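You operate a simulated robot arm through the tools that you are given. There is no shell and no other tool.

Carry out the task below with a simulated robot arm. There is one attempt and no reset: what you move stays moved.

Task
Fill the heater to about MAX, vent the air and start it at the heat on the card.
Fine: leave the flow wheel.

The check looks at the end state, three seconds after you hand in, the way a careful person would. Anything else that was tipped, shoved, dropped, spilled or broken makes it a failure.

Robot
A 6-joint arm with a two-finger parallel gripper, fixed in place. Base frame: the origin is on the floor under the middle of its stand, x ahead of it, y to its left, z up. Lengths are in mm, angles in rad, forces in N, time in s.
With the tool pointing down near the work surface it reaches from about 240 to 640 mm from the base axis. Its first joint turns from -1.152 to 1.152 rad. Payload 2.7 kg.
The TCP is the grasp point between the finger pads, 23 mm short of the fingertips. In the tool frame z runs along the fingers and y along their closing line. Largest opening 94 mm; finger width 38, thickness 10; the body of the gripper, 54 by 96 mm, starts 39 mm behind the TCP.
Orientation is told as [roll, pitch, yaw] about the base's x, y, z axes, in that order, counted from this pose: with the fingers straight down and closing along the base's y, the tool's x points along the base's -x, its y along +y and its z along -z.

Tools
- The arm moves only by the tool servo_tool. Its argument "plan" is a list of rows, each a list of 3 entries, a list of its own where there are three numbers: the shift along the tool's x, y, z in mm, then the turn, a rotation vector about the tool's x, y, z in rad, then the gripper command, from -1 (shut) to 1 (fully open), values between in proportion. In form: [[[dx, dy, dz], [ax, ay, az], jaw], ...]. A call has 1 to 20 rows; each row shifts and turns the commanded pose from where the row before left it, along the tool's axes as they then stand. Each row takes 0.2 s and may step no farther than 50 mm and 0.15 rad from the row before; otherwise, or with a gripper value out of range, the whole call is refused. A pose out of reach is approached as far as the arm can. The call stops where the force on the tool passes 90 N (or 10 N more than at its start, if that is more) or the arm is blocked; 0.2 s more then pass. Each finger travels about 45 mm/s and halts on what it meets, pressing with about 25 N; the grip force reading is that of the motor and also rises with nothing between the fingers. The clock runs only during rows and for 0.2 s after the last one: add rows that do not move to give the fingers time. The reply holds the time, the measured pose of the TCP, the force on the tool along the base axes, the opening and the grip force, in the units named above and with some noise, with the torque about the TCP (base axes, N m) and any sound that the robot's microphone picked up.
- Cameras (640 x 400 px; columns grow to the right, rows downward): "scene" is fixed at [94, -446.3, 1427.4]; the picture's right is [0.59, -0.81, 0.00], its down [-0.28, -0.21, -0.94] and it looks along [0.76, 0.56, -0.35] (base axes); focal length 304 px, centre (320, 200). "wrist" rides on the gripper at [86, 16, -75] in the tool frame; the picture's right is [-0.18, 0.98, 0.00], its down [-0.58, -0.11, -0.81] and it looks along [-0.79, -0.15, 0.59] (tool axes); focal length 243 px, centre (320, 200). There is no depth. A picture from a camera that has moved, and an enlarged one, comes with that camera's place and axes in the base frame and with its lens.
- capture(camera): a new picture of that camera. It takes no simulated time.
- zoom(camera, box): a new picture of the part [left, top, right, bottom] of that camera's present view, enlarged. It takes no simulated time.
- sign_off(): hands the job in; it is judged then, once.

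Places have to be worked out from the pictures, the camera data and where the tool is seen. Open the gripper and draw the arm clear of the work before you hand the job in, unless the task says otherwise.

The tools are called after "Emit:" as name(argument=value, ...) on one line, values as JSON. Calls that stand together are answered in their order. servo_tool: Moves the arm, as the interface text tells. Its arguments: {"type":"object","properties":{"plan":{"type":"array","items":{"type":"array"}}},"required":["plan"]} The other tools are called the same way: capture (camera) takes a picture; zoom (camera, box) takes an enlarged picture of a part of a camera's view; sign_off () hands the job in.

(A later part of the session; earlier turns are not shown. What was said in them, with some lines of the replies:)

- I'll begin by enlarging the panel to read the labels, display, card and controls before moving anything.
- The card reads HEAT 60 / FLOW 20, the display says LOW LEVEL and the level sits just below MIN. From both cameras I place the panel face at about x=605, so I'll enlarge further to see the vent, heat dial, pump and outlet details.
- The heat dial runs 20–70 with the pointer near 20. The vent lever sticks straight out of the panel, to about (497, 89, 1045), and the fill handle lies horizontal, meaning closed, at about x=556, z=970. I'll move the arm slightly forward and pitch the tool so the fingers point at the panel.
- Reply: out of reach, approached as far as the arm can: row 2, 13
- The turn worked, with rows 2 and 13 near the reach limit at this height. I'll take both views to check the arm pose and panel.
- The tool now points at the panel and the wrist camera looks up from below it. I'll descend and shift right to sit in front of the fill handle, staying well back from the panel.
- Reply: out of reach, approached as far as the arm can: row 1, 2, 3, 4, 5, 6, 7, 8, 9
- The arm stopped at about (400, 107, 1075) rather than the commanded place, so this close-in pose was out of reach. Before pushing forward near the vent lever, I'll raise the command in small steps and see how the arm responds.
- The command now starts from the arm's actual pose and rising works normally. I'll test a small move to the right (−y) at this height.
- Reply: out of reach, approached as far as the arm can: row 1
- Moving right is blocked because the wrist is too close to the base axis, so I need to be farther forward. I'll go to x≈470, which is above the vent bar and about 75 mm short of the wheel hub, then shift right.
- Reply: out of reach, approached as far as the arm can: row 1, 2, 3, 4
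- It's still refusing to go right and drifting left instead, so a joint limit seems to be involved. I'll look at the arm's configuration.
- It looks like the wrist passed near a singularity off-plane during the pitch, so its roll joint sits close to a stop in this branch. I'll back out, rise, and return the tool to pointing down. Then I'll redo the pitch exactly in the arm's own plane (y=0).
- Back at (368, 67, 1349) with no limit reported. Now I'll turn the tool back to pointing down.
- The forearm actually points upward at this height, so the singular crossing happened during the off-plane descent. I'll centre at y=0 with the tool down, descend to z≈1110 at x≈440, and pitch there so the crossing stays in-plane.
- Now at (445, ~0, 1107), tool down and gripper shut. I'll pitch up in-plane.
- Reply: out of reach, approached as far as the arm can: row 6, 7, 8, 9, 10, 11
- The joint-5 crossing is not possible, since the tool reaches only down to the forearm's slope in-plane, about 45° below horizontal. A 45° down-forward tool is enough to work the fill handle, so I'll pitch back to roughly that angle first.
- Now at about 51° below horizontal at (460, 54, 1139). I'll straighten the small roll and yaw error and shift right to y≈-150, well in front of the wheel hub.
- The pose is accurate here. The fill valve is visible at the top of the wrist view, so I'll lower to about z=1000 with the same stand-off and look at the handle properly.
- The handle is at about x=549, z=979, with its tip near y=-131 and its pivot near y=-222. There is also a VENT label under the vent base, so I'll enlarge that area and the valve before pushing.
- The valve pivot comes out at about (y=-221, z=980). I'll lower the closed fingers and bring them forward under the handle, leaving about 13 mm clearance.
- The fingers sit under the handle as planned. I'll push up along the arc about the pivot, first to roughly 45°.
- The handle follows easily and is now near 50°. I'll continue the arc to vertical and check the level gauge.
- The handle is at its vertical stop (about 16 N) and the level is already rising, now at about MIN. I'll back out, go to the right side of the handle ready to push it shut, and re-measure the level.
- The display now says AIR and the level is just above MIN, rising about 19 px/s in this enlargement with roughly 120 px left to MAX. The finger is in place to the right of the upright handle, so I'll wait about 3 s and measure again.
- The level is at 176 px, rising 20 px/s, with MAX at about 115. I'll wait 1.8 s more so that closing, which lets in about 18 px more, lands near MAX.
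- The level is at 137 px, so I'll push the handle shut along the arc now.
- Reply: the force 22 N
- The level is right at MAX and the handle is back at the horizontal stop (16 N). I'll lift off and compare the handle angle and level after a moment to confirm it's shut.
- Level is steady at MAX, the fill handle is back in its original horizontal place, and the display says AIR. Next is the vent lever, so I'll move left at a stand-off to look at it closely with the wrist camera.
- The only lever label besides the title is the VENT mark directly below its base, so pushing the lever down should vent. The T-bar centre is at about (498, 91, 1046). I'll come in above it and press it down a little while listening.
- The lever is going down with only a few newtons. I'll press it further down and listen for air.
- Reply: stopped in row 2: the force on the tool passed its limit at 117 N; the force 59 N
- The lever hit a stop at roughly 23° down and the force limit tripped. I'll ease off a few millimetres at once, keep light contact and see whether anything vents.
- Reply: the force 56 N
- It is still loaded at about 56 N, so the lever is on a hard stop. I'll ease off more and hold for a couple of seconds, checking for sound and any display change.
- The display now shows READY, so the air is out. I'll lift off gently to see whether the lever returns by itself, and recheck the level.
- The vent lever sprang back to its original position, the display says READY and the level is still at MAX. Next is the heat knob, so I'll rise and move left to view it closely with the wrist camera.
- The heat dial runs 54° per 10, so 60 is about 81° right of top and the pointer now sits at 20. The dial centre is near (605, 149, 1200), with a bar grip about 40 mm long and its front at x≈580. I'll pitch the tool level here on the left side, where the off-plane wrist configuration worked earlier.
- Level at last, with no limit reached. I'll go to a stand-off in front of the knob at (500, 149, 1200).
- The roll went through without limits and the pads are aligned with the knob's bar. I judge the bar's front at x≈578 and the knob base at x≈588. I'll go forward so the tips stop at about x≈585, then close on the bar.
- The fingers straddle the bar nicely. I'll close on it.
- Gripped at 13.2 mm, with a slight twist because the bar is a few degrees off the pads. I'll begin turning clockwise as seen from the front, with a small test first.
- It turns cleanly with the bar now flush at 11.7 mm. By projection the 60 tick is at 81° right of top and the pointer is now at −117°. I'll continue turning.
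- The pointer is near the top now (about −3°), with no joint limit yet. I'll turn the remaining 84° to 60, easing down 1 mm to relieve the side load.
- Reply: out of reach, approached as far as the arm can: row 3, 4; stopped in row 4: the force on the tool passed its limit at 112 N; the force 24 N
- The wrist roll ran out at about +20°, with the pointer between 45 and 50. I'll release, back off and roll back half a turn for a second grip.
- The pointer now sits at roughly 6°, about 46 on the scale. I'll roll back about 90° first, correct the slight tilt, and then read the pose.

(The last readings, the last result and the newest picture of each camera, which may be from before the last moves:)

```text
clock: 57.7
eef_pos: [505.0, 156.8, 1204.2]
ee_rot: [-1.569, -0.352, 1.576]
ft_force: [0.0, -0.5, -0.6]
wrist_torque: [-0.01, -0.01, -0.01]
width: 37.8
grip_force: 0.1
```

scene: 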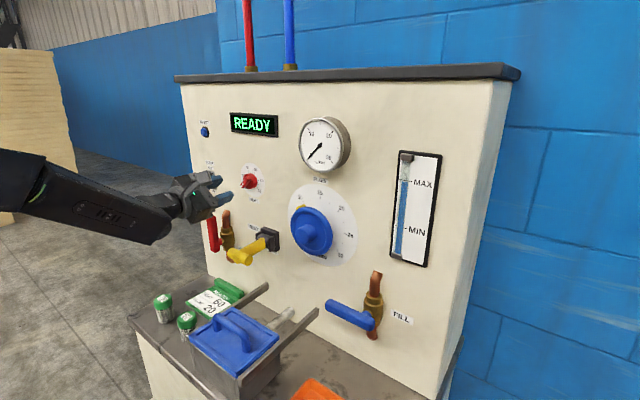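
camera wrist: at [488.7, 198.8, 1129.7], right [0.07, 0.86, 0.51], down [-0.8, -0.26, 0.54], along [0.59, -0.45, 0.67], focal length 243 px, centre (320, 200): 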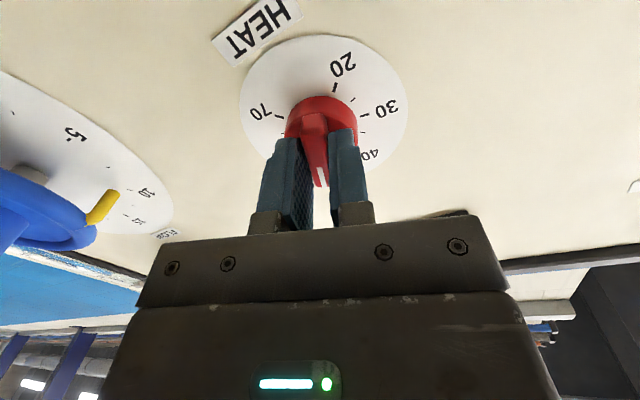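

Levelled, with roll at −70°. I'll roll on to −174°, aligned with the bar from the other side, and recentre on the knob axis.

Emit:
servo_tool(plan=[[[0, 0, 0], [0, 0, -0.14], -0.2], [[0, 0, 0], [0, 0, -0.14], -0.2], [[0, 0, 0], [0, 0, -0.14], -0.2], [[0, 0, 0], [0, 0, -0.14], -0.2], [[0, 0, 0], [0, 0, -0.14], -0.2], [[0, 0, 0], [0, 0, -0.14], -0.2], [[0, 0, 0], [0, 0, -0.14], -0.2], [[0, 0, 0], [0, 0, -0.14], -0.2], [[0, 0, 0], [0, 0, -0.14], -0.2], [[0, 0, 0], [0, 0, -0.14], -0.2], [[0, 0, 0], [0, 0, -0.14], -0.2], [[0, 0, 0], [0, 0, -0.14], -0.2], [[0, 0, 0], [0, 0, -0.14], -0.2], [[-2.9, 7.85, 0], [0, 0, 0], -0.2], [[0, 0, 0], [0, 0, 0], -0.2]])

Emit:
capture(camera="wrist")

Emit:
capture(camera="scene")

```text
clock: 60.9
eef_pos: [506.5, 148.9, 1199.5]
ee_rot: [-1.559, 1.467, 1.587]
ft_force: [-0.9, -0.3, 0.0]
wrist_torque: [0.0, 0.02, 0.0]
width: 37.3
grip_force: 0.0
```

```text
taken
camera wrist: at [430.4, 122.2, 1285.4], right [0.01, -0.96, -0.28], down [-0.81, 0.16, -0.57], along [0.59, 0.23, -0.77], focal length 243 px, centre (320, 200)
```

wrist: 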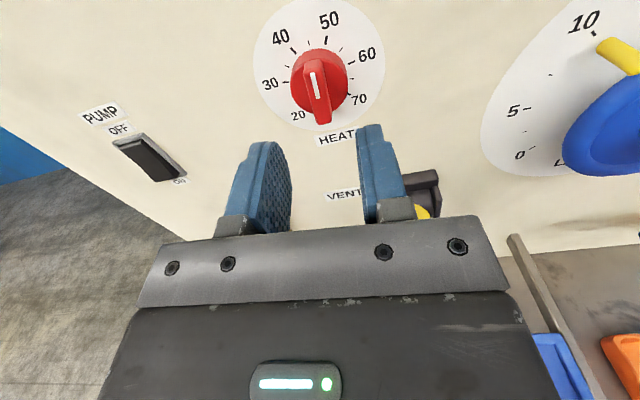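

```text
taken
```

scene: 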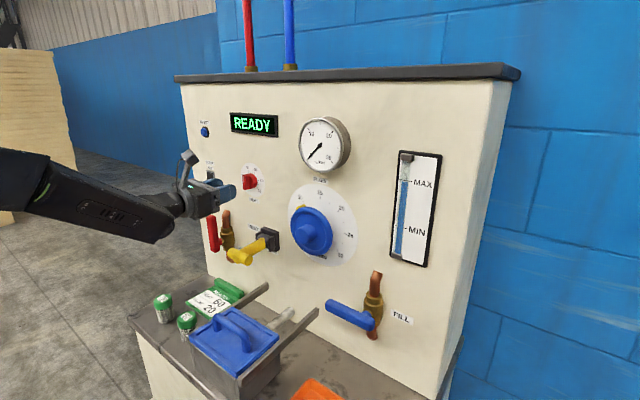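

The view from above shows the bar aligned with the pads. I'll go forward and close on it.

Emit:
servo_tool(plan=[[[0, 0, 40], [0, 0, 0], -0.2], [[0, 0, 16], [0, 0, 0], -0.2], [[0, 0, 0], [0, 0, 0], -0.2], [[0, 0, 0], [0, 0, 0], -1], [[0, 0, 0], [0, 0, 0], -1], [[0, 0, 0], [0, 0, 0], -1], [[0, 0, 0], [0, 0, 0], -1]])

Emit:
zoom(camera="wrist", box=[220, 0, 420, 220])

Emit:
zoom(camera="scene", box=[190, 140, 290, 220])

```text
clock: 62.5
eef_pos: [561.6, 150.3, 1199.2]
ee_rot: [-1.551, 1.466, 1.593]
ft_force: [1.2, -8.3, -2.9]
wrist_torque: [0.02, 0.0, -0.28]
width: 12.1
grip_force: 45.1
```

```text
1.82 times, centred on (320, 110) of wrist
camera zoom: at [486.5, 123.5, 1284.2], right [0.0, -0.96, -0.29], down [-0.81, 0.17, -0.57], along [0.59, 0.23, -0.77], focal length 441 px, centre (320, 364)
```

zoom: 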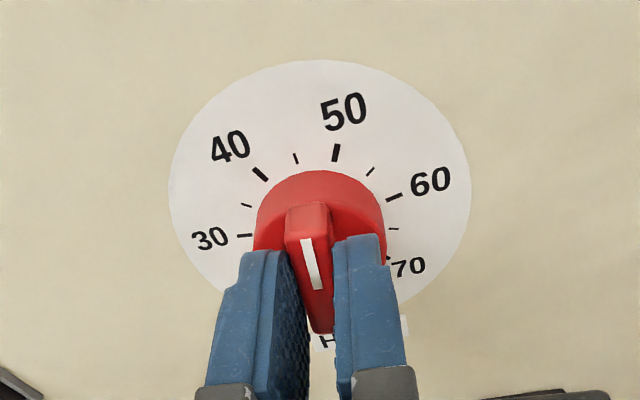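

```text
5.00 times, centred on (240, 180) of scene
camera zoom: at [94.1, -446.6, 1427.3], right [0.59, -0.81, 0.0], down [-0.28, -0.21, -0.94], along [0.76, 0.56, -0.35], focal length 1520 px, centre (720, 300)
```

zoom: 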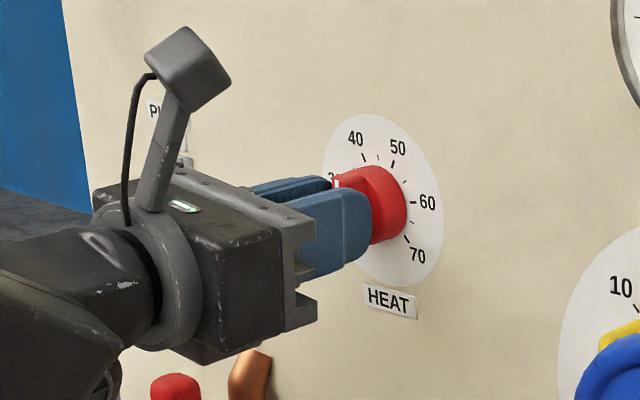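

A good grip with almost no torque. I'll turn 75° clockwise to reach 60.

Emit:
servo_tool(plan=[[[0, 0, 0], [0, 0, 0.1454], -1], [[0, 0, 0], [0, 0, 0.1454], -1], [[0, 0, 0], [0, 0, 0.1454], -1], [[0, 0, 0], [0, 0, 0.1454], -1], [[0, 0, 0], [0, 0, 0.1454], -1], [[0, 0, 0], [0, 0, 0.1454], -1], [[0, 0, 0], [0, 0, 0.1454], -1], [[0, 0, 0], [0, 0, 0.1454], -1], [[0, 0, 0], [0, 0, 0.1454], -1], [[0, 0, 0], [0, 0, 0], -1]])

Emit:
zoom(camera="wrist", box=[220, 0, 420, 220])

Emit:
zoom(camera="scene", box=[190, 140, 290, 220])

```text
clock: 64.7
eef_pos: [562.3, 150.7, 1200.1]
ee_rot: [-1.571, 0.157, 1.578]
ft_force: [15.7, 11.3, -6.0]
wrist_torque: [0.0, 0.28, 1.33]
width: 11.5
grip_force: 44.9
```

```text
1.82 times, centred on (320, 110) of wrist
camera zoom: at [486.8, 60.9, 1198.1], right [0.0, 0.03, -1.0], down [-0.81, 0.59, 0.02], along [0.59, 0.81, 0.02], focal length 441 px, centre (320, 364)
```

zoom: 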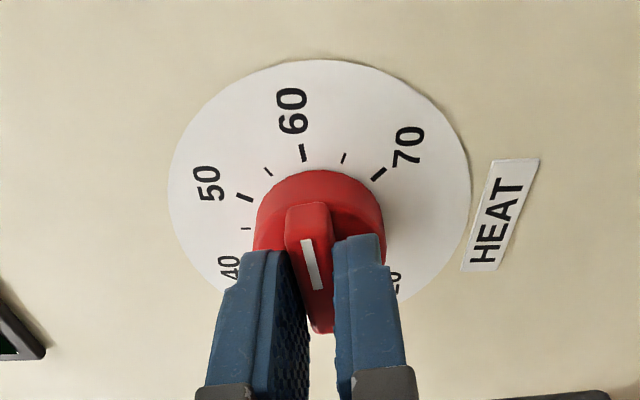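

```text
5.00 times, centred on (240, 180) of scene
camera zoom: at [94.7, -445.9, 1427.5], right [0.59, -0.81, 0.0], down [-0.28, -0.21, -0.94], along [0.76, 0.56, -0.35], focal length 1520 px, centre (720, 300)
```

zoom: 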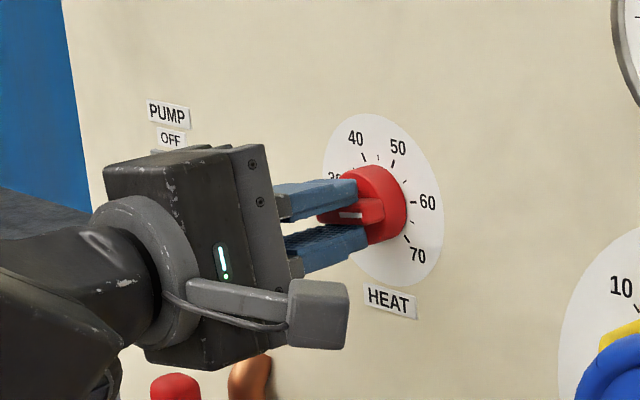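

The pointer lines up with the 60 tick. I'll release, back away and check the setting.

Emit:
servo_tool(plan=[[[0, 0, 0], [0, 0, 0], -0.2], [[0, 0, 0], [0, 0, 0], -0.2], [[0, 0, 0], [0, 0, 0], -0.2], [[0, 0, -20], [0, 0, 0], -0.2], [[0, 0, -40], [0, 0, 0], -0.2], [[0, 0, 0], [0, 0, 0], -0.2]])

Emit:
zoom(camera="wrist", box=[240, 0, 400, 130])

Emit:
zoom(camera="scene", box=[230, 155, 275, 205])

Emit:
capture(camera="scene")

```text
clock: 66.1
eef_pos: [501.8, 149.9, 1199.8]
ee_rot: [-1.571, 0.16, 1.576]
ft_force: [-0.1, -0.5, 0.3]
wrist_torque: [0.0, 0.03, 0.0]
width: 37.5
grip_force: 0.0
```

```text
3.08 times, centred on (320, 65) of wrist
camera zoom: at [426.9, 59.8, 1198.5], right [0.0, 0.03, -1.0], down [-0.81, 0.59, 0.02], along [0.59, 0.81, 0.02], focal length 746 px, centre (320, 615)
```

zoom: 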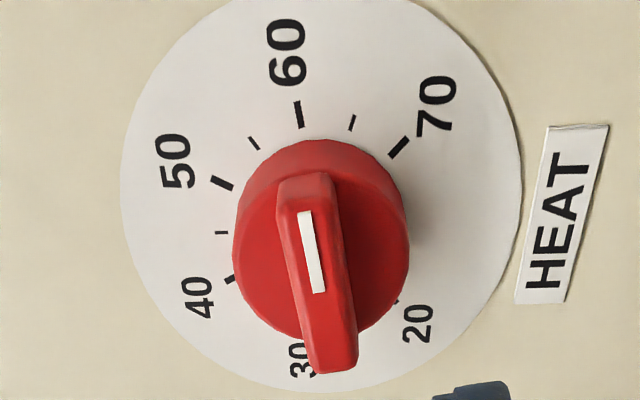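

```text
8.00 times, centred on (252, 180) of scene
camera zoom: at [94.0, -446.3, 1427.4], right [0.59, -0.81, 0.0], down [-0.28, -0.21, -0.94], along [0.76, 0.56, -0.35], focal length 2433 px, centre (860, 360)
```

zoom: 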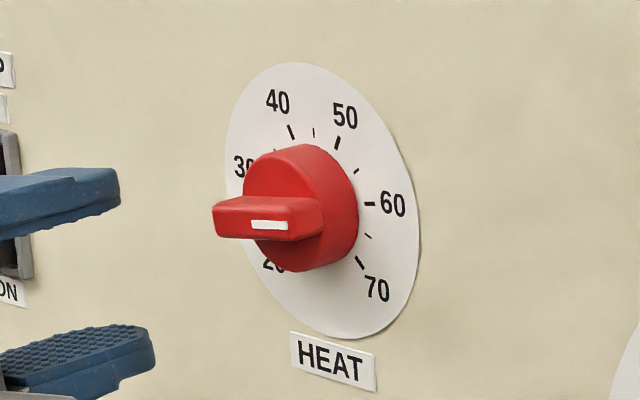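

```text
taken
```

scene: 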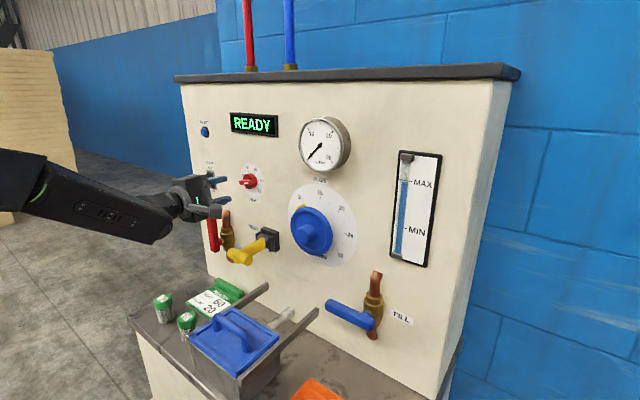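

The heat pointer is on 60 in both views, and the display still says READY. The pump rocker is at about (597, 322, 1170) with ON at the bottom, so I'll close the fingers, square the roll and move in front of its lower half.

Emit:
servo_tool(plan=[[[0, 0, 0], [0, 0, 0.078], -1], [[0, 0, 0], [0, 0, 0.079], -1], [[-43, 12.5, 2], [0, 0, 0], -1], [[-43, 12.5, 2], [0, 0, 0], -1], [[-43, 12.5, 2], [0, 0, 0], -1], [[-43, 12.5, 2], [0, 0, 0], -1], [[0, 0, 0], [0, 0, 0], -1]])

Emit:
capture(camera="wrist")

Emit:
capture(camera="scene")

```text
clock: 67.7
eef_pos: [508.8, 323.6, 1147.9]
ee_rot: [-1.572, 0.0, 1.576]
ft_force: [-0.5, 0.4, -0.4]
wrist_torque: [-0.02, 0.02, 0.02]
width: 0.0
grip_force: 25.2
```

```text
taken
camera wrist: at [433.8, 235.4, 1132.1], right [0.0, 0.18, -0.98], down [-0.81, 0.58, 0.11], along [0.59, 0.8, 0.15], focal length 243 px, centre (320, 200)
```

wrist: 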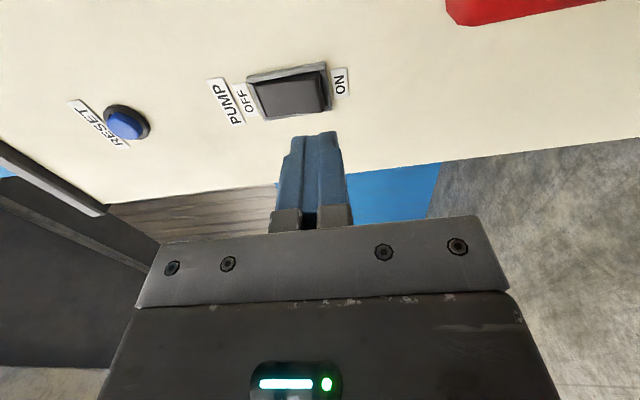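

```text
taken
```

scene: 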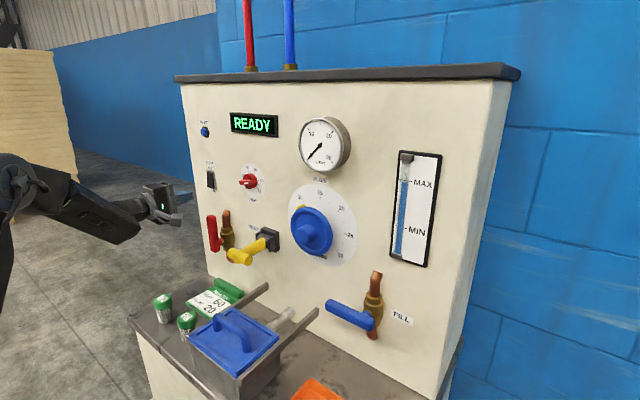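

Emit:
zoom(camera="wrist", box=[200, 50, 380, 170])

Emit:
zoom(camera="scene", box=[130, 140, 250, 230])

```text
3.33 times, centred on (290, 110) of wrist
camera zoom: at [433.8, 235.4, 1132.1], right [0.0, 0.18, -0.98], down [-0.81, 0.58, 0.11], along [0.59, 0.8, 0.15], focal length 809 px, centre (420, 500)
```

zoom: 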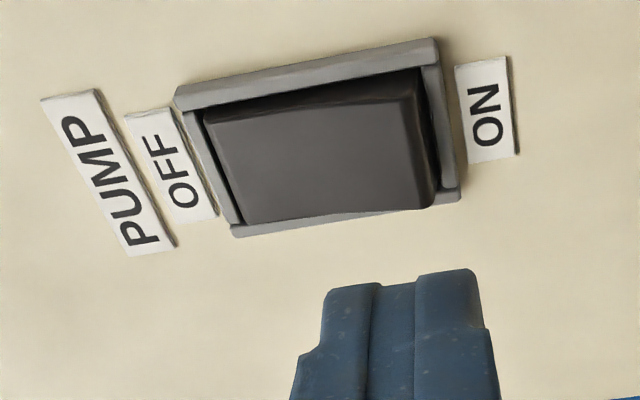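

```text
4.44 times, centred on (190, 185) of scene
camera zoom: at [94.0, -446.3, 1427.4], right [0.59, -0.81, 0.0], down [-0.28, -0.21, -0.94], along [0.76, 0.56, -0.35], focal length 1352 px, centre (898, 267)
```

zoom: 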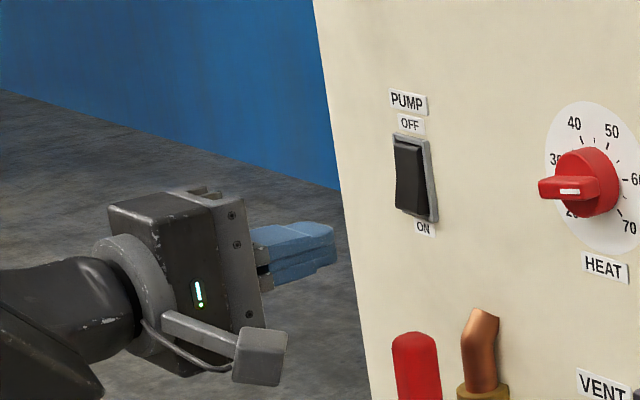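

The rocker's ON end sticks out, ready to be pressed. I'll line up at z≈1153 and advance to just short of it.

Emit:
servo_tool(plan=[[[-1.5, -5, 25], [0, 0, 0], -1], [[0, 0, 22], [0, 0, 0], -1], [[0, 0, 0], [0, 0, 0], -1]])

Emit:
zoom(camera="wrist", box=[200, 30, 400, 170])

Emit:
zoom(camera="scene", box=[150, 140, 270, 230])

```text
clock: 68.5
eef_pos: [556.1, 323.4, 1153.4]
ee_rot: [-1.569, 0.002, 1.577]
ft_force: [-0.1, 0.5, -0.8]
wrist_torque: [0.01, 0.01, -0.02]
width: 0.0
grip_force: 25.4
```

```text
2.86 times, centred on (300, 100) of wrist
camera zoom: at [480.7, 235.8, 1138.4], right [0.0, 0.18, -0.98], down [-0.81, 0.58, 0.11], along [0.59, 0.8, 0.15], focal length 693 px, centre (377, 486)
```

zoom: 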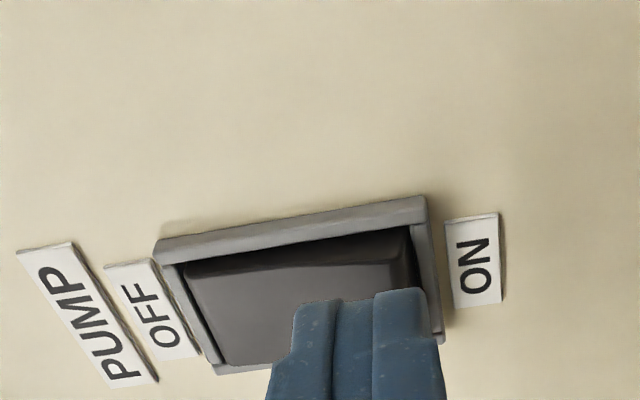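

```text
4.44 times, centred on (210, 185) of scene
camera zoom: at [94.0, -446.3, 1427.4], right [0.59, -0.81, 0.0], down [-0.28, -0.21, -0.94], along [0.76, 0.56, -0.35], focal length 1352 px, centre (809, 267)
```

zoom: 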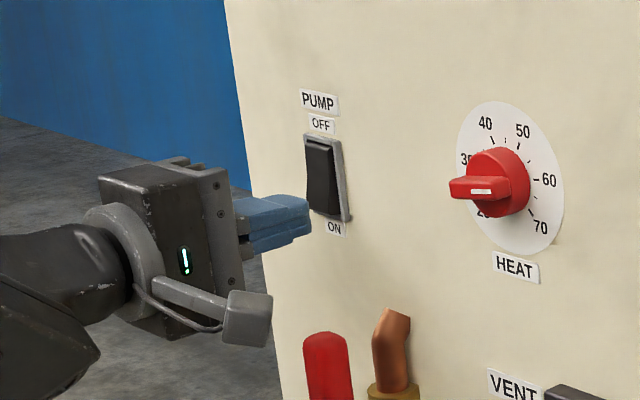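

Lined up with the rocker's lower half, tips at about x=579. I'll press forward in small steps while watching the force.

Emit:
servo_tool(plan=[[[0, 0, 5], [0, 0, 0], -1], [[0, 0, 4], [0, 0, 0], -1], [[0, 0, 3], [0, 0, 0], -1]])

Emit:
zoom(camera="scene", box=[150, 90, 310, 230])

Emit:
zoom(camera="wrist", box=[200, 30, 400, 170])

```text
clock: 69.3
eef_pos: [566.1, 322.9, 1153.9]
ee_rot: [-1.569, 0.003, 1.576]
ft_force: [-0.4, -0.5, -1.8]
wrist_torque: [-0.01, 0.0, -0.02]
width: 0.0
grip_force: 24.7
```

```text
2.86 times, centred on (230, 160) of scene
camera zoom: at [94.0, -446.3, 1427.4], right [0.59, -0.81, 0.0], down [-0.28, -0.21, -0.94], along [0.76, 0.56, -0.35], focal length 869 px, centre (577, 314)
```

zoom: 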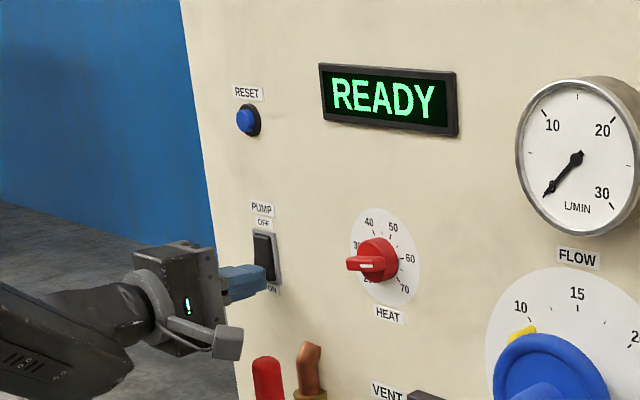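

```text
2.86 times, centred on (300, 100) of wrist
camera zoom: at [492.0, 235.4, 1139.3], right [0.0, 0.18, -0.98], down [-0.81, 0.58, 0.11], along [0.59, 0.8, 0.15], focal length 693 px, centre (377, 486)
```

zoom: 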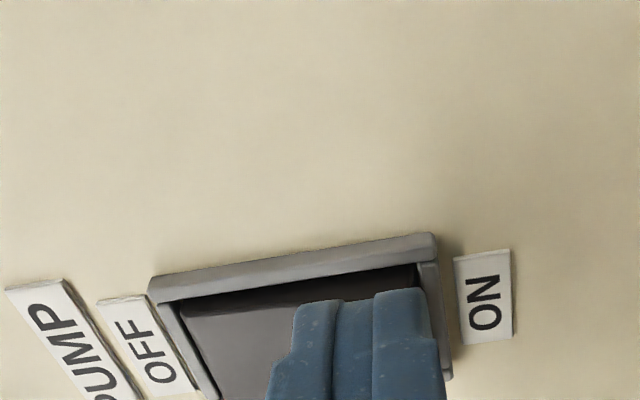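

No contact yet with the tips at about x=590, so I'll continue in small steps.

Emit:
servo_tool(plan=[[[0, 0, 3], [0, 0, 0], -1], [[0, 0, 3], [0, 0, 0], -1]])

Emit:
zoom(camera="scene", box=[150, 90, 310, 230])

```text
clock: 69.9
eef_pos: [572.8, 323.7, 1154.2]
ee_rot: [-1.569, 0.002, 1.577]
ft_force: [-2.9, -0.7, -1.4]
wrist_torque: [-0.01, -0.01, 0.0]
width: 0.0
grip_force: 25.1
```

```text
2.86 times, centred on (230, 160) of scene
camera zoom: at [93.9, -446.3, 1427.4], right [0.59, -0.81, 0.0], down [-0.28, -0.21, -0.94], along [0.76, 0.56, -0.35], focal length 869 px, centre (577, 314)
```

zoom: 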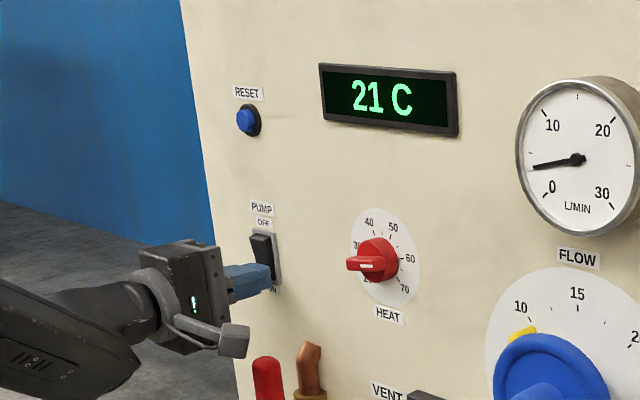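

The pump switched on: the display shows 21 C and the flow needle is rising. I'll back the finger off and watch that it keeps running.

Emit:
servo_tool(plan=[[[0, 0, -10], [0, 0, 0], -1], [[0, 0, -40], [0, 0, 0], -1], [[0, 0, -40], [0, 0, 0], -1], [[0, 0, 0], [0, 0, 0], -1], [[0, 0, 0], [0, 0, 0], -1]])

Emit:
capture(camera="scene")

Emit:
zoom(camera="scene", box=[180, 90, 360, 230])

Emit:
zoom(camera="scene", box=[370, 140, 460, 280])

```text
clock: 71.1
eef_pos: [486.0, 323.3, 1154.4]
ee_rot: [-1.568, 0.0, 1.575]
ft_force: [0.0, 1.2, -0.4]
wrist_torque: [0.03, 0.01, 0.0]
width: 0.0
grip_force: 25.3
```

```text
taken
```

scene: 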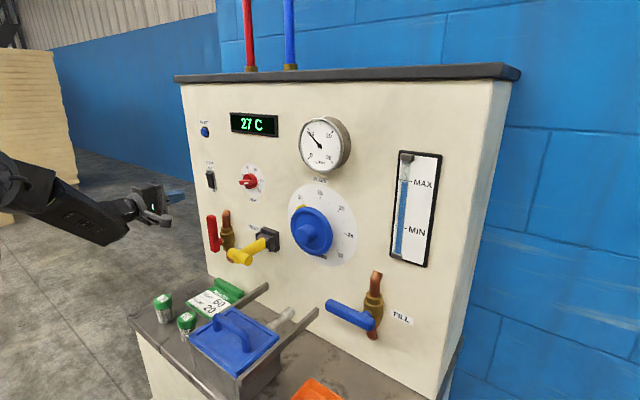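

```text
2.86 times, centred on (270, 160) of scene
camera zoom: at [94.0, -446.3, 1427.4], right [0.59, -0.81, 0.0], down [-0.28, -0.21, -0.94], along [0.76, 0.56, -0.35], focal length 869 px, centre (463, 314)
```

zoom: 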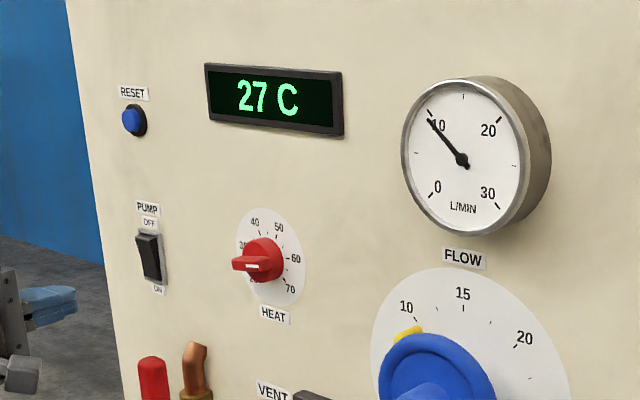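

```text
2.86 times, centred on (415, 210) of scene
camera zoom: at [94.0, -446.3, 1427.4], right [0.59, -0.81, 0.0], down [-0.28, -0.21, -0.94], along [0.76, 0.56, -0.35], focal length 869 px, centre (49, 171)
```

zoom: 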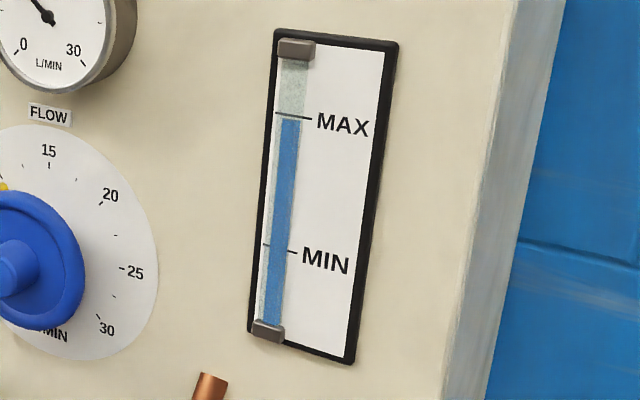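

It's running at 27 C with about 10 L/min, level at MAX. I'll open the gripper, draw the arm further back, and watch the temperature climb for a few seconds.

Emit:
servo_tool(plan=[[[0, 0, -40], [0, 0, 0], 1], [[0, 0, -20], [0, 0, 0], 1], [[0, 0, 0], [0, 0, 0], 1], [[0, 0, 0], [0, 0, 0], 1], [[0, 0, 0], [0, 0, 0], 1], [[0, 0, 0], [0, 0, 0], 1], [[0, 0, 0], [0, 0, 0], 1], [[0, 0, 0], [0, 0, 0], 1], [[0, 0, 0], [0, 0, 0], 1], [[0, 0, 0], [0, 0, 0], 1], [[0, 0, 0], [0, 0, 0], 1], [[0, 0, 0], [0, 0, 0], 1], [[0, 0, 0], [0, 0, 0], 1], [[0, 0, 0], [0, 0, 0], 1], [[0, 0, 0], [0, 0, 0], 1], [[0, 0, 0], [0, 0, 0], 1], [[0, 0, 0], [0, 0, 0], 1], [[0, 0, 0], [0, 0, 0], 1], [[0, 0, 0], [0, 0, 0], 1], [[0, 0, 0], [0, 0, 0], 1]])

Emit:
capture(camera="scene")

Emit:
zoom(camera="scene", box=[180, 90, 360, 230])

```text
clock: 75.3
eef_pos: [423.3, 321.8, 1154.8]
ee_rot: [-1.568, 0.004, 1.576]
ft_force: [0.0, -0.4, -0.3]
wrist_torque: [0.0, -0.01, 0.01]
width: 93.6
grip_force: 0.1
```

```text
taken
```

scene: 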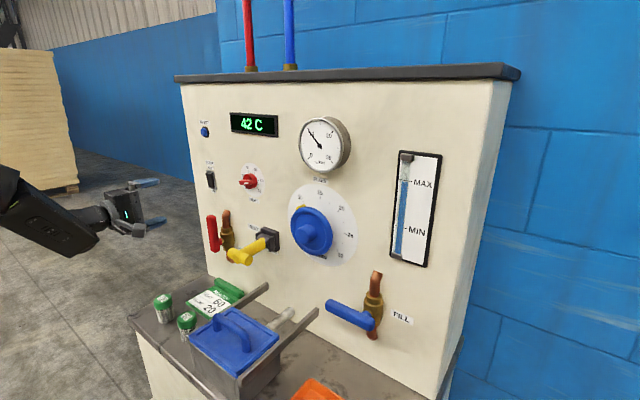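

```text
2.86 times, centred on (270, 160) of scene
camera zoom: at [94.0, -446.3, 1427.4], right [0.59, -0.81, 0.0], down [-0.28, -0.21, -0.94], along [0.76, 0.56, -0.35], focal length 869 px, centre (463, 314)
```

zoom: 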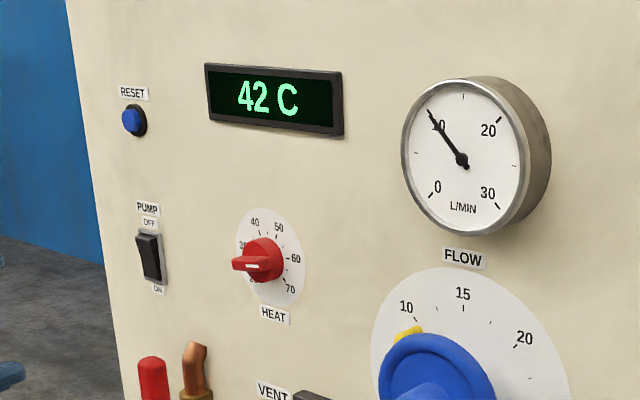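

Temperature is up to 42 C with steady flow. I'll wait longer to make sure it settles at 60 without a trip.

Emit:
servo_tool(plan=[[[0, 0, 0], [0, 0, 0], 1], [[0, 0, 0], [0, 0, 0], 1], [[0, 0, 0], [0, 0, 0], 1], [[0, 0, 0], [0, 0, 0], 1], [[0, 0, 0], [0, 0, 0], 1], [[0, 0, 0], [0, 0, 0], 1], [[0, 0, 0], [0, 0, 0], 1], [[0, 0, 0], [0, 0, 0], 1], [[0, 0, 0], [0, 0, 0], 1], [[0, 0, 0], [0, 0, 0], 1], [[0, 0, 0], [0, 0, 0], 1], [[0, 0, 0], [0, 0, 0], 1], [[0, 0, 0], [0, 0, 0], 1], [[0, 0, 0], [0, 0, 0], 1], [[0, 0, 0], [0, 0, 0], 1], [[0, 0, 0], [0, 0, 0], 1], [[0, 0, 0], [0, 0, 0], 1], [[0, 0, 0], [0, 0, 0], 1], [[0, 0, 0], [0, 0, 0], 1], [[0, 0, 0], [0, 0, 0], 1]])

Emit:
servo_tool(plan=[[[0, 0, 0], [0, 0, 0], 1], [[0, 0, 0], [0, 0, 0], 1], [[0, 0, 0], [0, 0, 0], 1], [[0, 0, 0], [0, 0, 0], 1], [[0, 0, 0], [0, 0, 0], 1], [[0, 0, 0], [0, 0, 0], 1], [[0, 0, 0], [0, 0, 0], 1], [[0, 0, 0], [0, 0, 0], 1], [[0, 0, 0], [0, 0, 0], 1], [[0, 0, 0], [0, 0, 0], 1], [[0, 0, 0], [0, 0, 0], 1], [[0, 0, 0], [0, 0, 0], 1], [[0, 0, 0], [0, 0, 0], 1], [[0, 0, 0], [0, 0, 0], 1], [[0, 0, 0], [0, 0, 0], 1], [[0, 0, 0], [0, 0, 0], 1], [[0, 0, 0], [0, 0, 0], 1], [[0, 0, 0], [0, 0, 0], 1], [[0, 0, 0], [0, 0, 0], 1], [[0, 0, 0], [0, 0, 0], 1]])

Emit:
capture(camera="scene")

Emit:
zoom(camera="scene", box=[180, 90, 360, 230])

Emit:
zoom(camera="scene", box=[370, 140, 460, 280])

Emit:
zoom(camera="scene", box=[190, 180, 350, 280])

```text
clock: 79.5
eef_pos: [425.3, 322.0, 1154.0]
ee_rot: [-1.569, 0.002, 1.576]
ft_force: [0.2, 0.3, 0.2]
wrist_torque: [0.01, -0.02, 0.0]
width: 94.2
grip_force: 0.1
```

```text
clock: 83.7
eef_pos: [424.9, 322.9, 1153.9]
ee_rot: [-1.569, 0.001, 1.575]
ft_force: [-0.1, 0.5, -0.5]
wrist_torque: [-0.04, -0.01, 0.02]
width: 94.1
grip_force: 0.1
```

```text
taken
```

scene: 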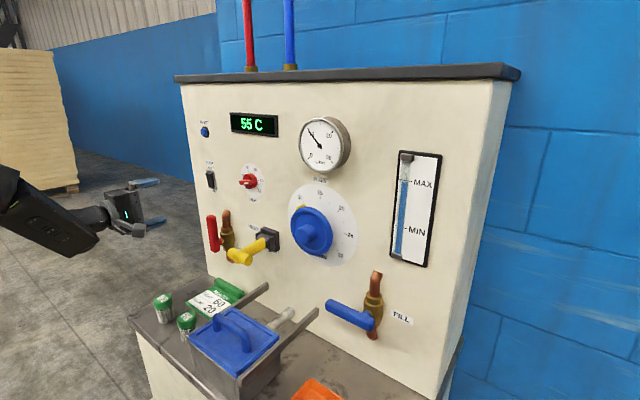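

```text
2.86 times, centred on (270, 160) of scene
camera zoom: at [94.0, -446.3, 1427.4], right [0.59, -0.81, 0.0], down [-0.28, -0.21, -0.94], along [0.76, 0.56, -0.35], focal length 869 px, centre (463, 314)
```

zoom: 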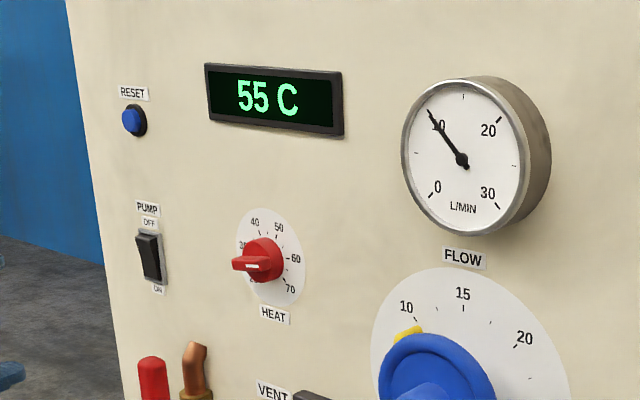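

```text
2.86 times, centred on (415, 210) of scene
camera zoom: at [94.0, -446.3, 1427.4], right [0.59, -0.81, 0.0], down [-0.28, -0.21, -0.94], along [0.76, 0.56, -0.35], focal length 869 px, centre (49, 171)
```

zoom: 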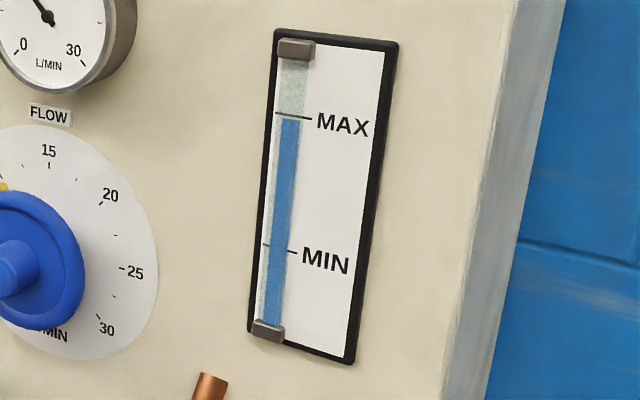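

```text
4.00 times, centred on (270, 230) of scene
camera zoom: at [94.0, -446.3, 1427.4], right [0.59, -0.81, 0.0], down [-0.28, -0.21, -0.94], along [0.76, 0.56, -0.35], focal length 1216 px, centre (520, 80)
```

zoom: 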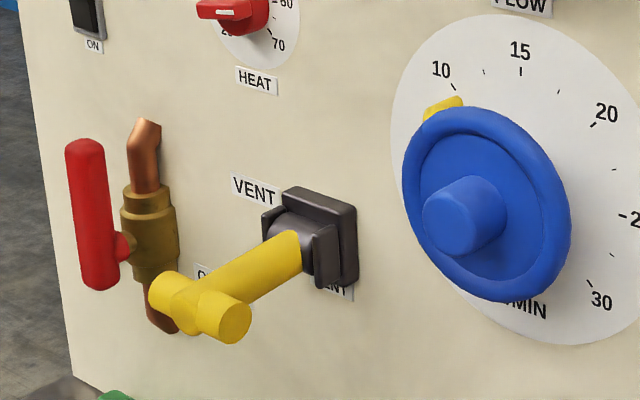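

Climbing smoothly to 55 C with the level at MAX. The vent lever looks a few pixels lower than at the start, so I'll compare it with the first enlargement using the same box.

Emit:
zoom(camera="scene", box=[200, 205, 290, 275])

Emit:
zoom(camera="scene", box=[310, 240, 470, 360])

Emit:
zoom(camera="scene", box=[190, 150, 230, 200])

```text
5.71 times, centred on (245, 240) of scene
camera zoom: at [94.0, -446.3, 1427.4], right [0.59, -0.81, 0.0], down [-0.28, -0.21, -0.94], along [0.76, 0.56, -0.35], focal length 1738 px, centre (749, -29)
```

zoom: 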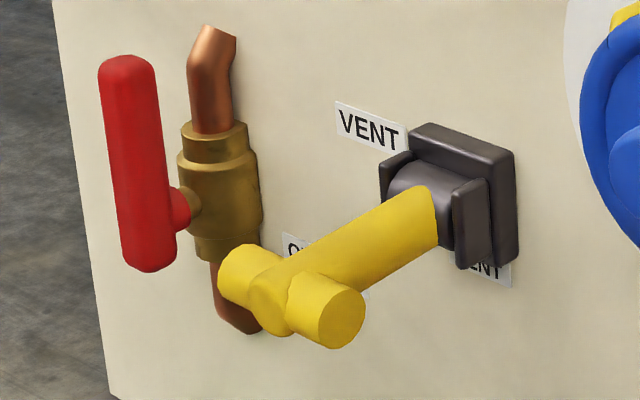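

```text
3.33 times, centred on (390, 300) of scene
camera zoom: at [94.0, -446.3, 1427.4], right [0.59, -0.81, 0.0], down [-0.28, -0.21, -0.94], along [0.76, 0.56, -0.35], focal length 1014 px, centre (87, -133)
```

zoom: 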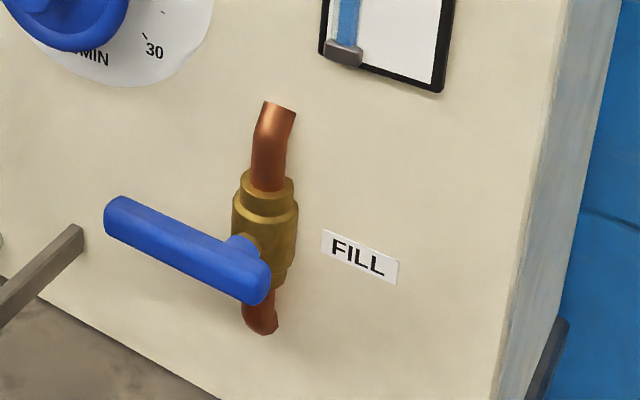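

```text
8.00 times, centred on (210, 175) of scene
camera zoom: at [94.0, -446.3, 1427.4], right [0.59, -0.81, 0.0], down [-0.28, -0.21, -0.94], along [0.76, 0.56, -0.35], focal length 2433 px, centre (1200, 400)
```

zoom: 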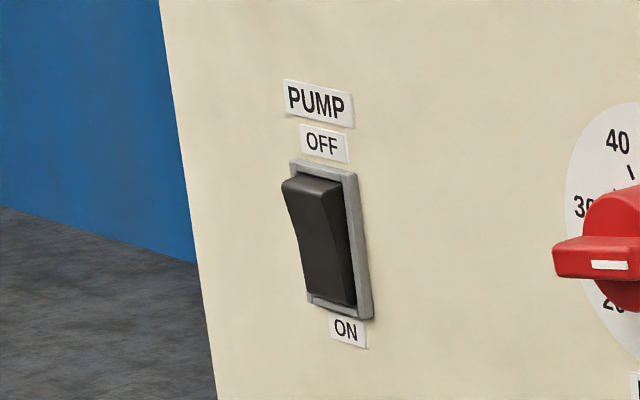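

The fill handle, rocker (ON pressed in) and outlet look right; the vent lever is back within about 2° of its rest position. I'll wait a little longer to see whether it settles fully and the temperature reaches 60.

Emit:
servo_tool(plan=[[[0, 0, 0], [0, 0, 0], 1], [[0, 0, 0], [0, 0, 0], 1], [[0, 0, 0], [0, 0, 0], 1], [[0, 0, 0], [0, 0, 0], 1], [[0, 0, 0], [0, 0, 0], 1], [[0, 0, 0], [0, 0, 0], 1], [[0, 0, 0], [0, 0, 0], 1], [[0, 0, 0], [0, 0, 0], 1], [[0, 0, 0], [0, 0, 0], 1], [[0, 0, 0], [0, 0, 0], 1], [[0, 0, 0], [0, 0, 0], 1], [[0, 0, 0], [0, 0, 0], 1], [[0, 0, 0], [0, 0, 0], 1], [[0, 0, 0], [0, 0, 0], 1], [[0, 0, 0], [0, 0, 0], 1], [[0, 0, 0], [0, 0, 0], 1], [[0, 0, 0], [0, 0, 0], 1], [[0, 0, 0], [0, 0, 0], 1], [[0, 0, 0], [0, 0, 0], 1], [[0, 0, 0], [0, 0, 0], 1]])

Emit:
servo_tool(plan=[[[0, 0, 0], [0, 0, 0], 1], [[0, 0, 0], [0, 0, 0], 1], [[0, 0, 0], [0, 0, 0], 1], [[0, 0, 0], [0, 0, 0], 1], [[0, 0, 0], [0, 0, 0], 1], [[0, 0, 0], [0, 0, 0], 1], [[0, 0, 0], [0, 0, 0], 1], [[0, 0, 0], [0, 0, 0], 1], [[0, 0, 0], [0, 0, 0], 1], [[0, 0, 0], [0, 0, 0], 1], [[0, 0, 0], [0, 0, 0], 1], [[0, 0, 0], [0, 0, 0], 1], [[0, 0, 0], [0, 0, 0], 1], [[0, 0, 0], [0, 0, 0], 1], [[0, 0, 0], [0, 0, 0], 1], [[0, 0, 0], [0, 0, 0], 1], [[0, 0, 0], [0, 0, 0], 1], [[0, 0, 0], [0, 0, 0], 1], [[0, 0, 0], [0, 0, 0], 1], [[0, 0, 0], [0, 0, 0], 1]])

Emit:
zoom(camera="scene", box=[200, 205, 290, 275])

Emit:
zoom(camera="scene", box=[180, 90, 360, 230])

Emit:
capture(camera="scene")

```text
clock: 87.9
eef_pos: [424.5, 320.9, 1154.1]
ee_rot: [-1.569, 0.001, 1.576]
ft_force: [-1.0, -0.1, 1.0]
wrist_torque: [0.01, 0.01, 0.0]
width: 93.9
grip_force: 0.1
```

```text
clock: 92.1
eef_pos: [425.7, 323.0, 1153.2]
ee_rot: [-1.567, 0.001, 1.575]
ft_force: [0.7, 0.5, -0.2]
wrist_torque: [0.05, 0.0, 0.01]
width: 93.9
grip_force: 0.0
```

```text
5.71 times, centred on (245, 240) of scene
camera zoom: at [94.0, -446.3, 1427.4], right [0.59, -0.81, 0.0], down [-0.28, -0.21, -0.94], along [0.76, 0.56, -0.35], focal length 1738 px, centre (749, -29)
```

zoom: 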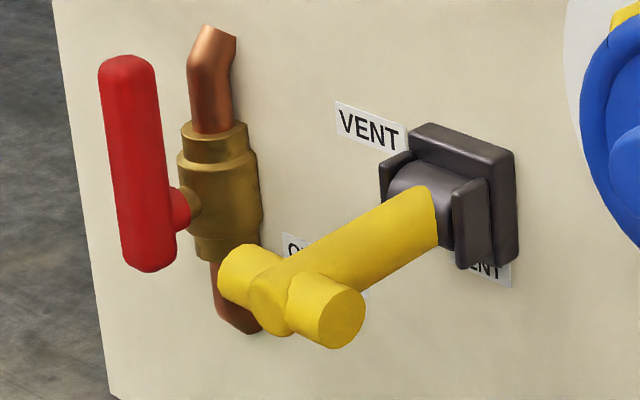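

```text
2.86 times, centred on (270, 160) of scene
camera zoom: at [94.0, -446.3, 1427.4], right [0.59, -0.81, 0.0], down [-0.28, -0.21, -0.94], along [0.76, 0.56, -0.35], focal length 869 px, centre (463, 314)
```

zoom: 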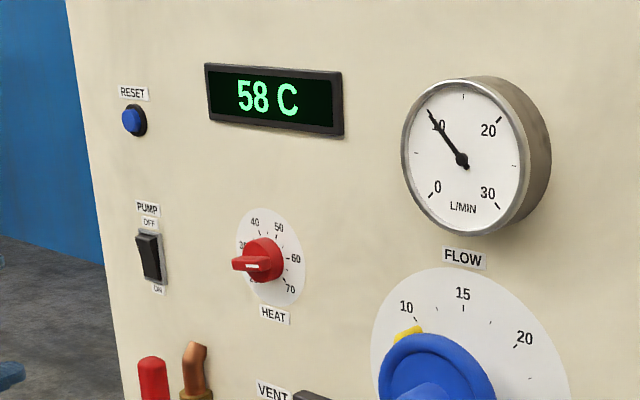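

```text
taken
```

scene: 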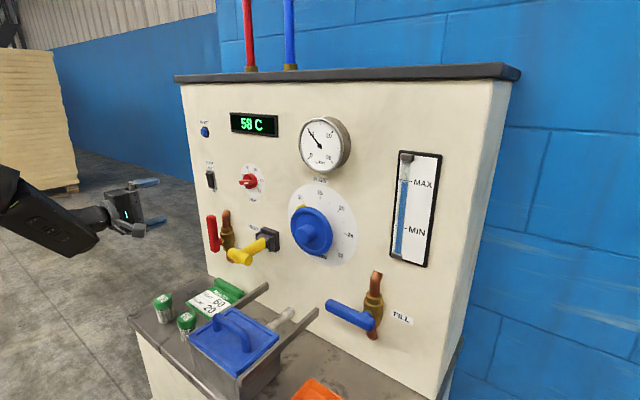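

The display reads 58 C and is converging on 60. The pump is on with about 10 L/min, and the wheel is untouched. Level is at MAX, the fill valve is shut, the vent is closed and steady, and nothing else has moved. The gripper is open and the arm is clear, so I'm handing in.

Emit:
sign_off()

```text
The job is handed in.
```

The heater is filled to MAX, vented and running with the heat knob on 60, as the card says. I handed it in with the display at 58 C and still climbing toward 60.

- **Fill:** I opened the fill valve, closed it again at MAX, and the level has stayed there since.
- **Vent:** I held the vent lever down until the display changed from AIR to READY, then released it. It sprang back to within about 2° of where it started and has stayed there. Pushing it against its stop briefly reached 117 N, with no damage visible afterwards.
- **Heat:** The wrist reached its turning limit part-way, so I turned the knob in two grips. The pointer lines up with 60 in both camera views.
- **Pump:** It is on, with flow steady at about 10 L/min. The card asks for 20, but I left the flow wheel alone as you said.

Nothing else on the panel or bench was moved. The gripper is open and the arm is clear of the work.
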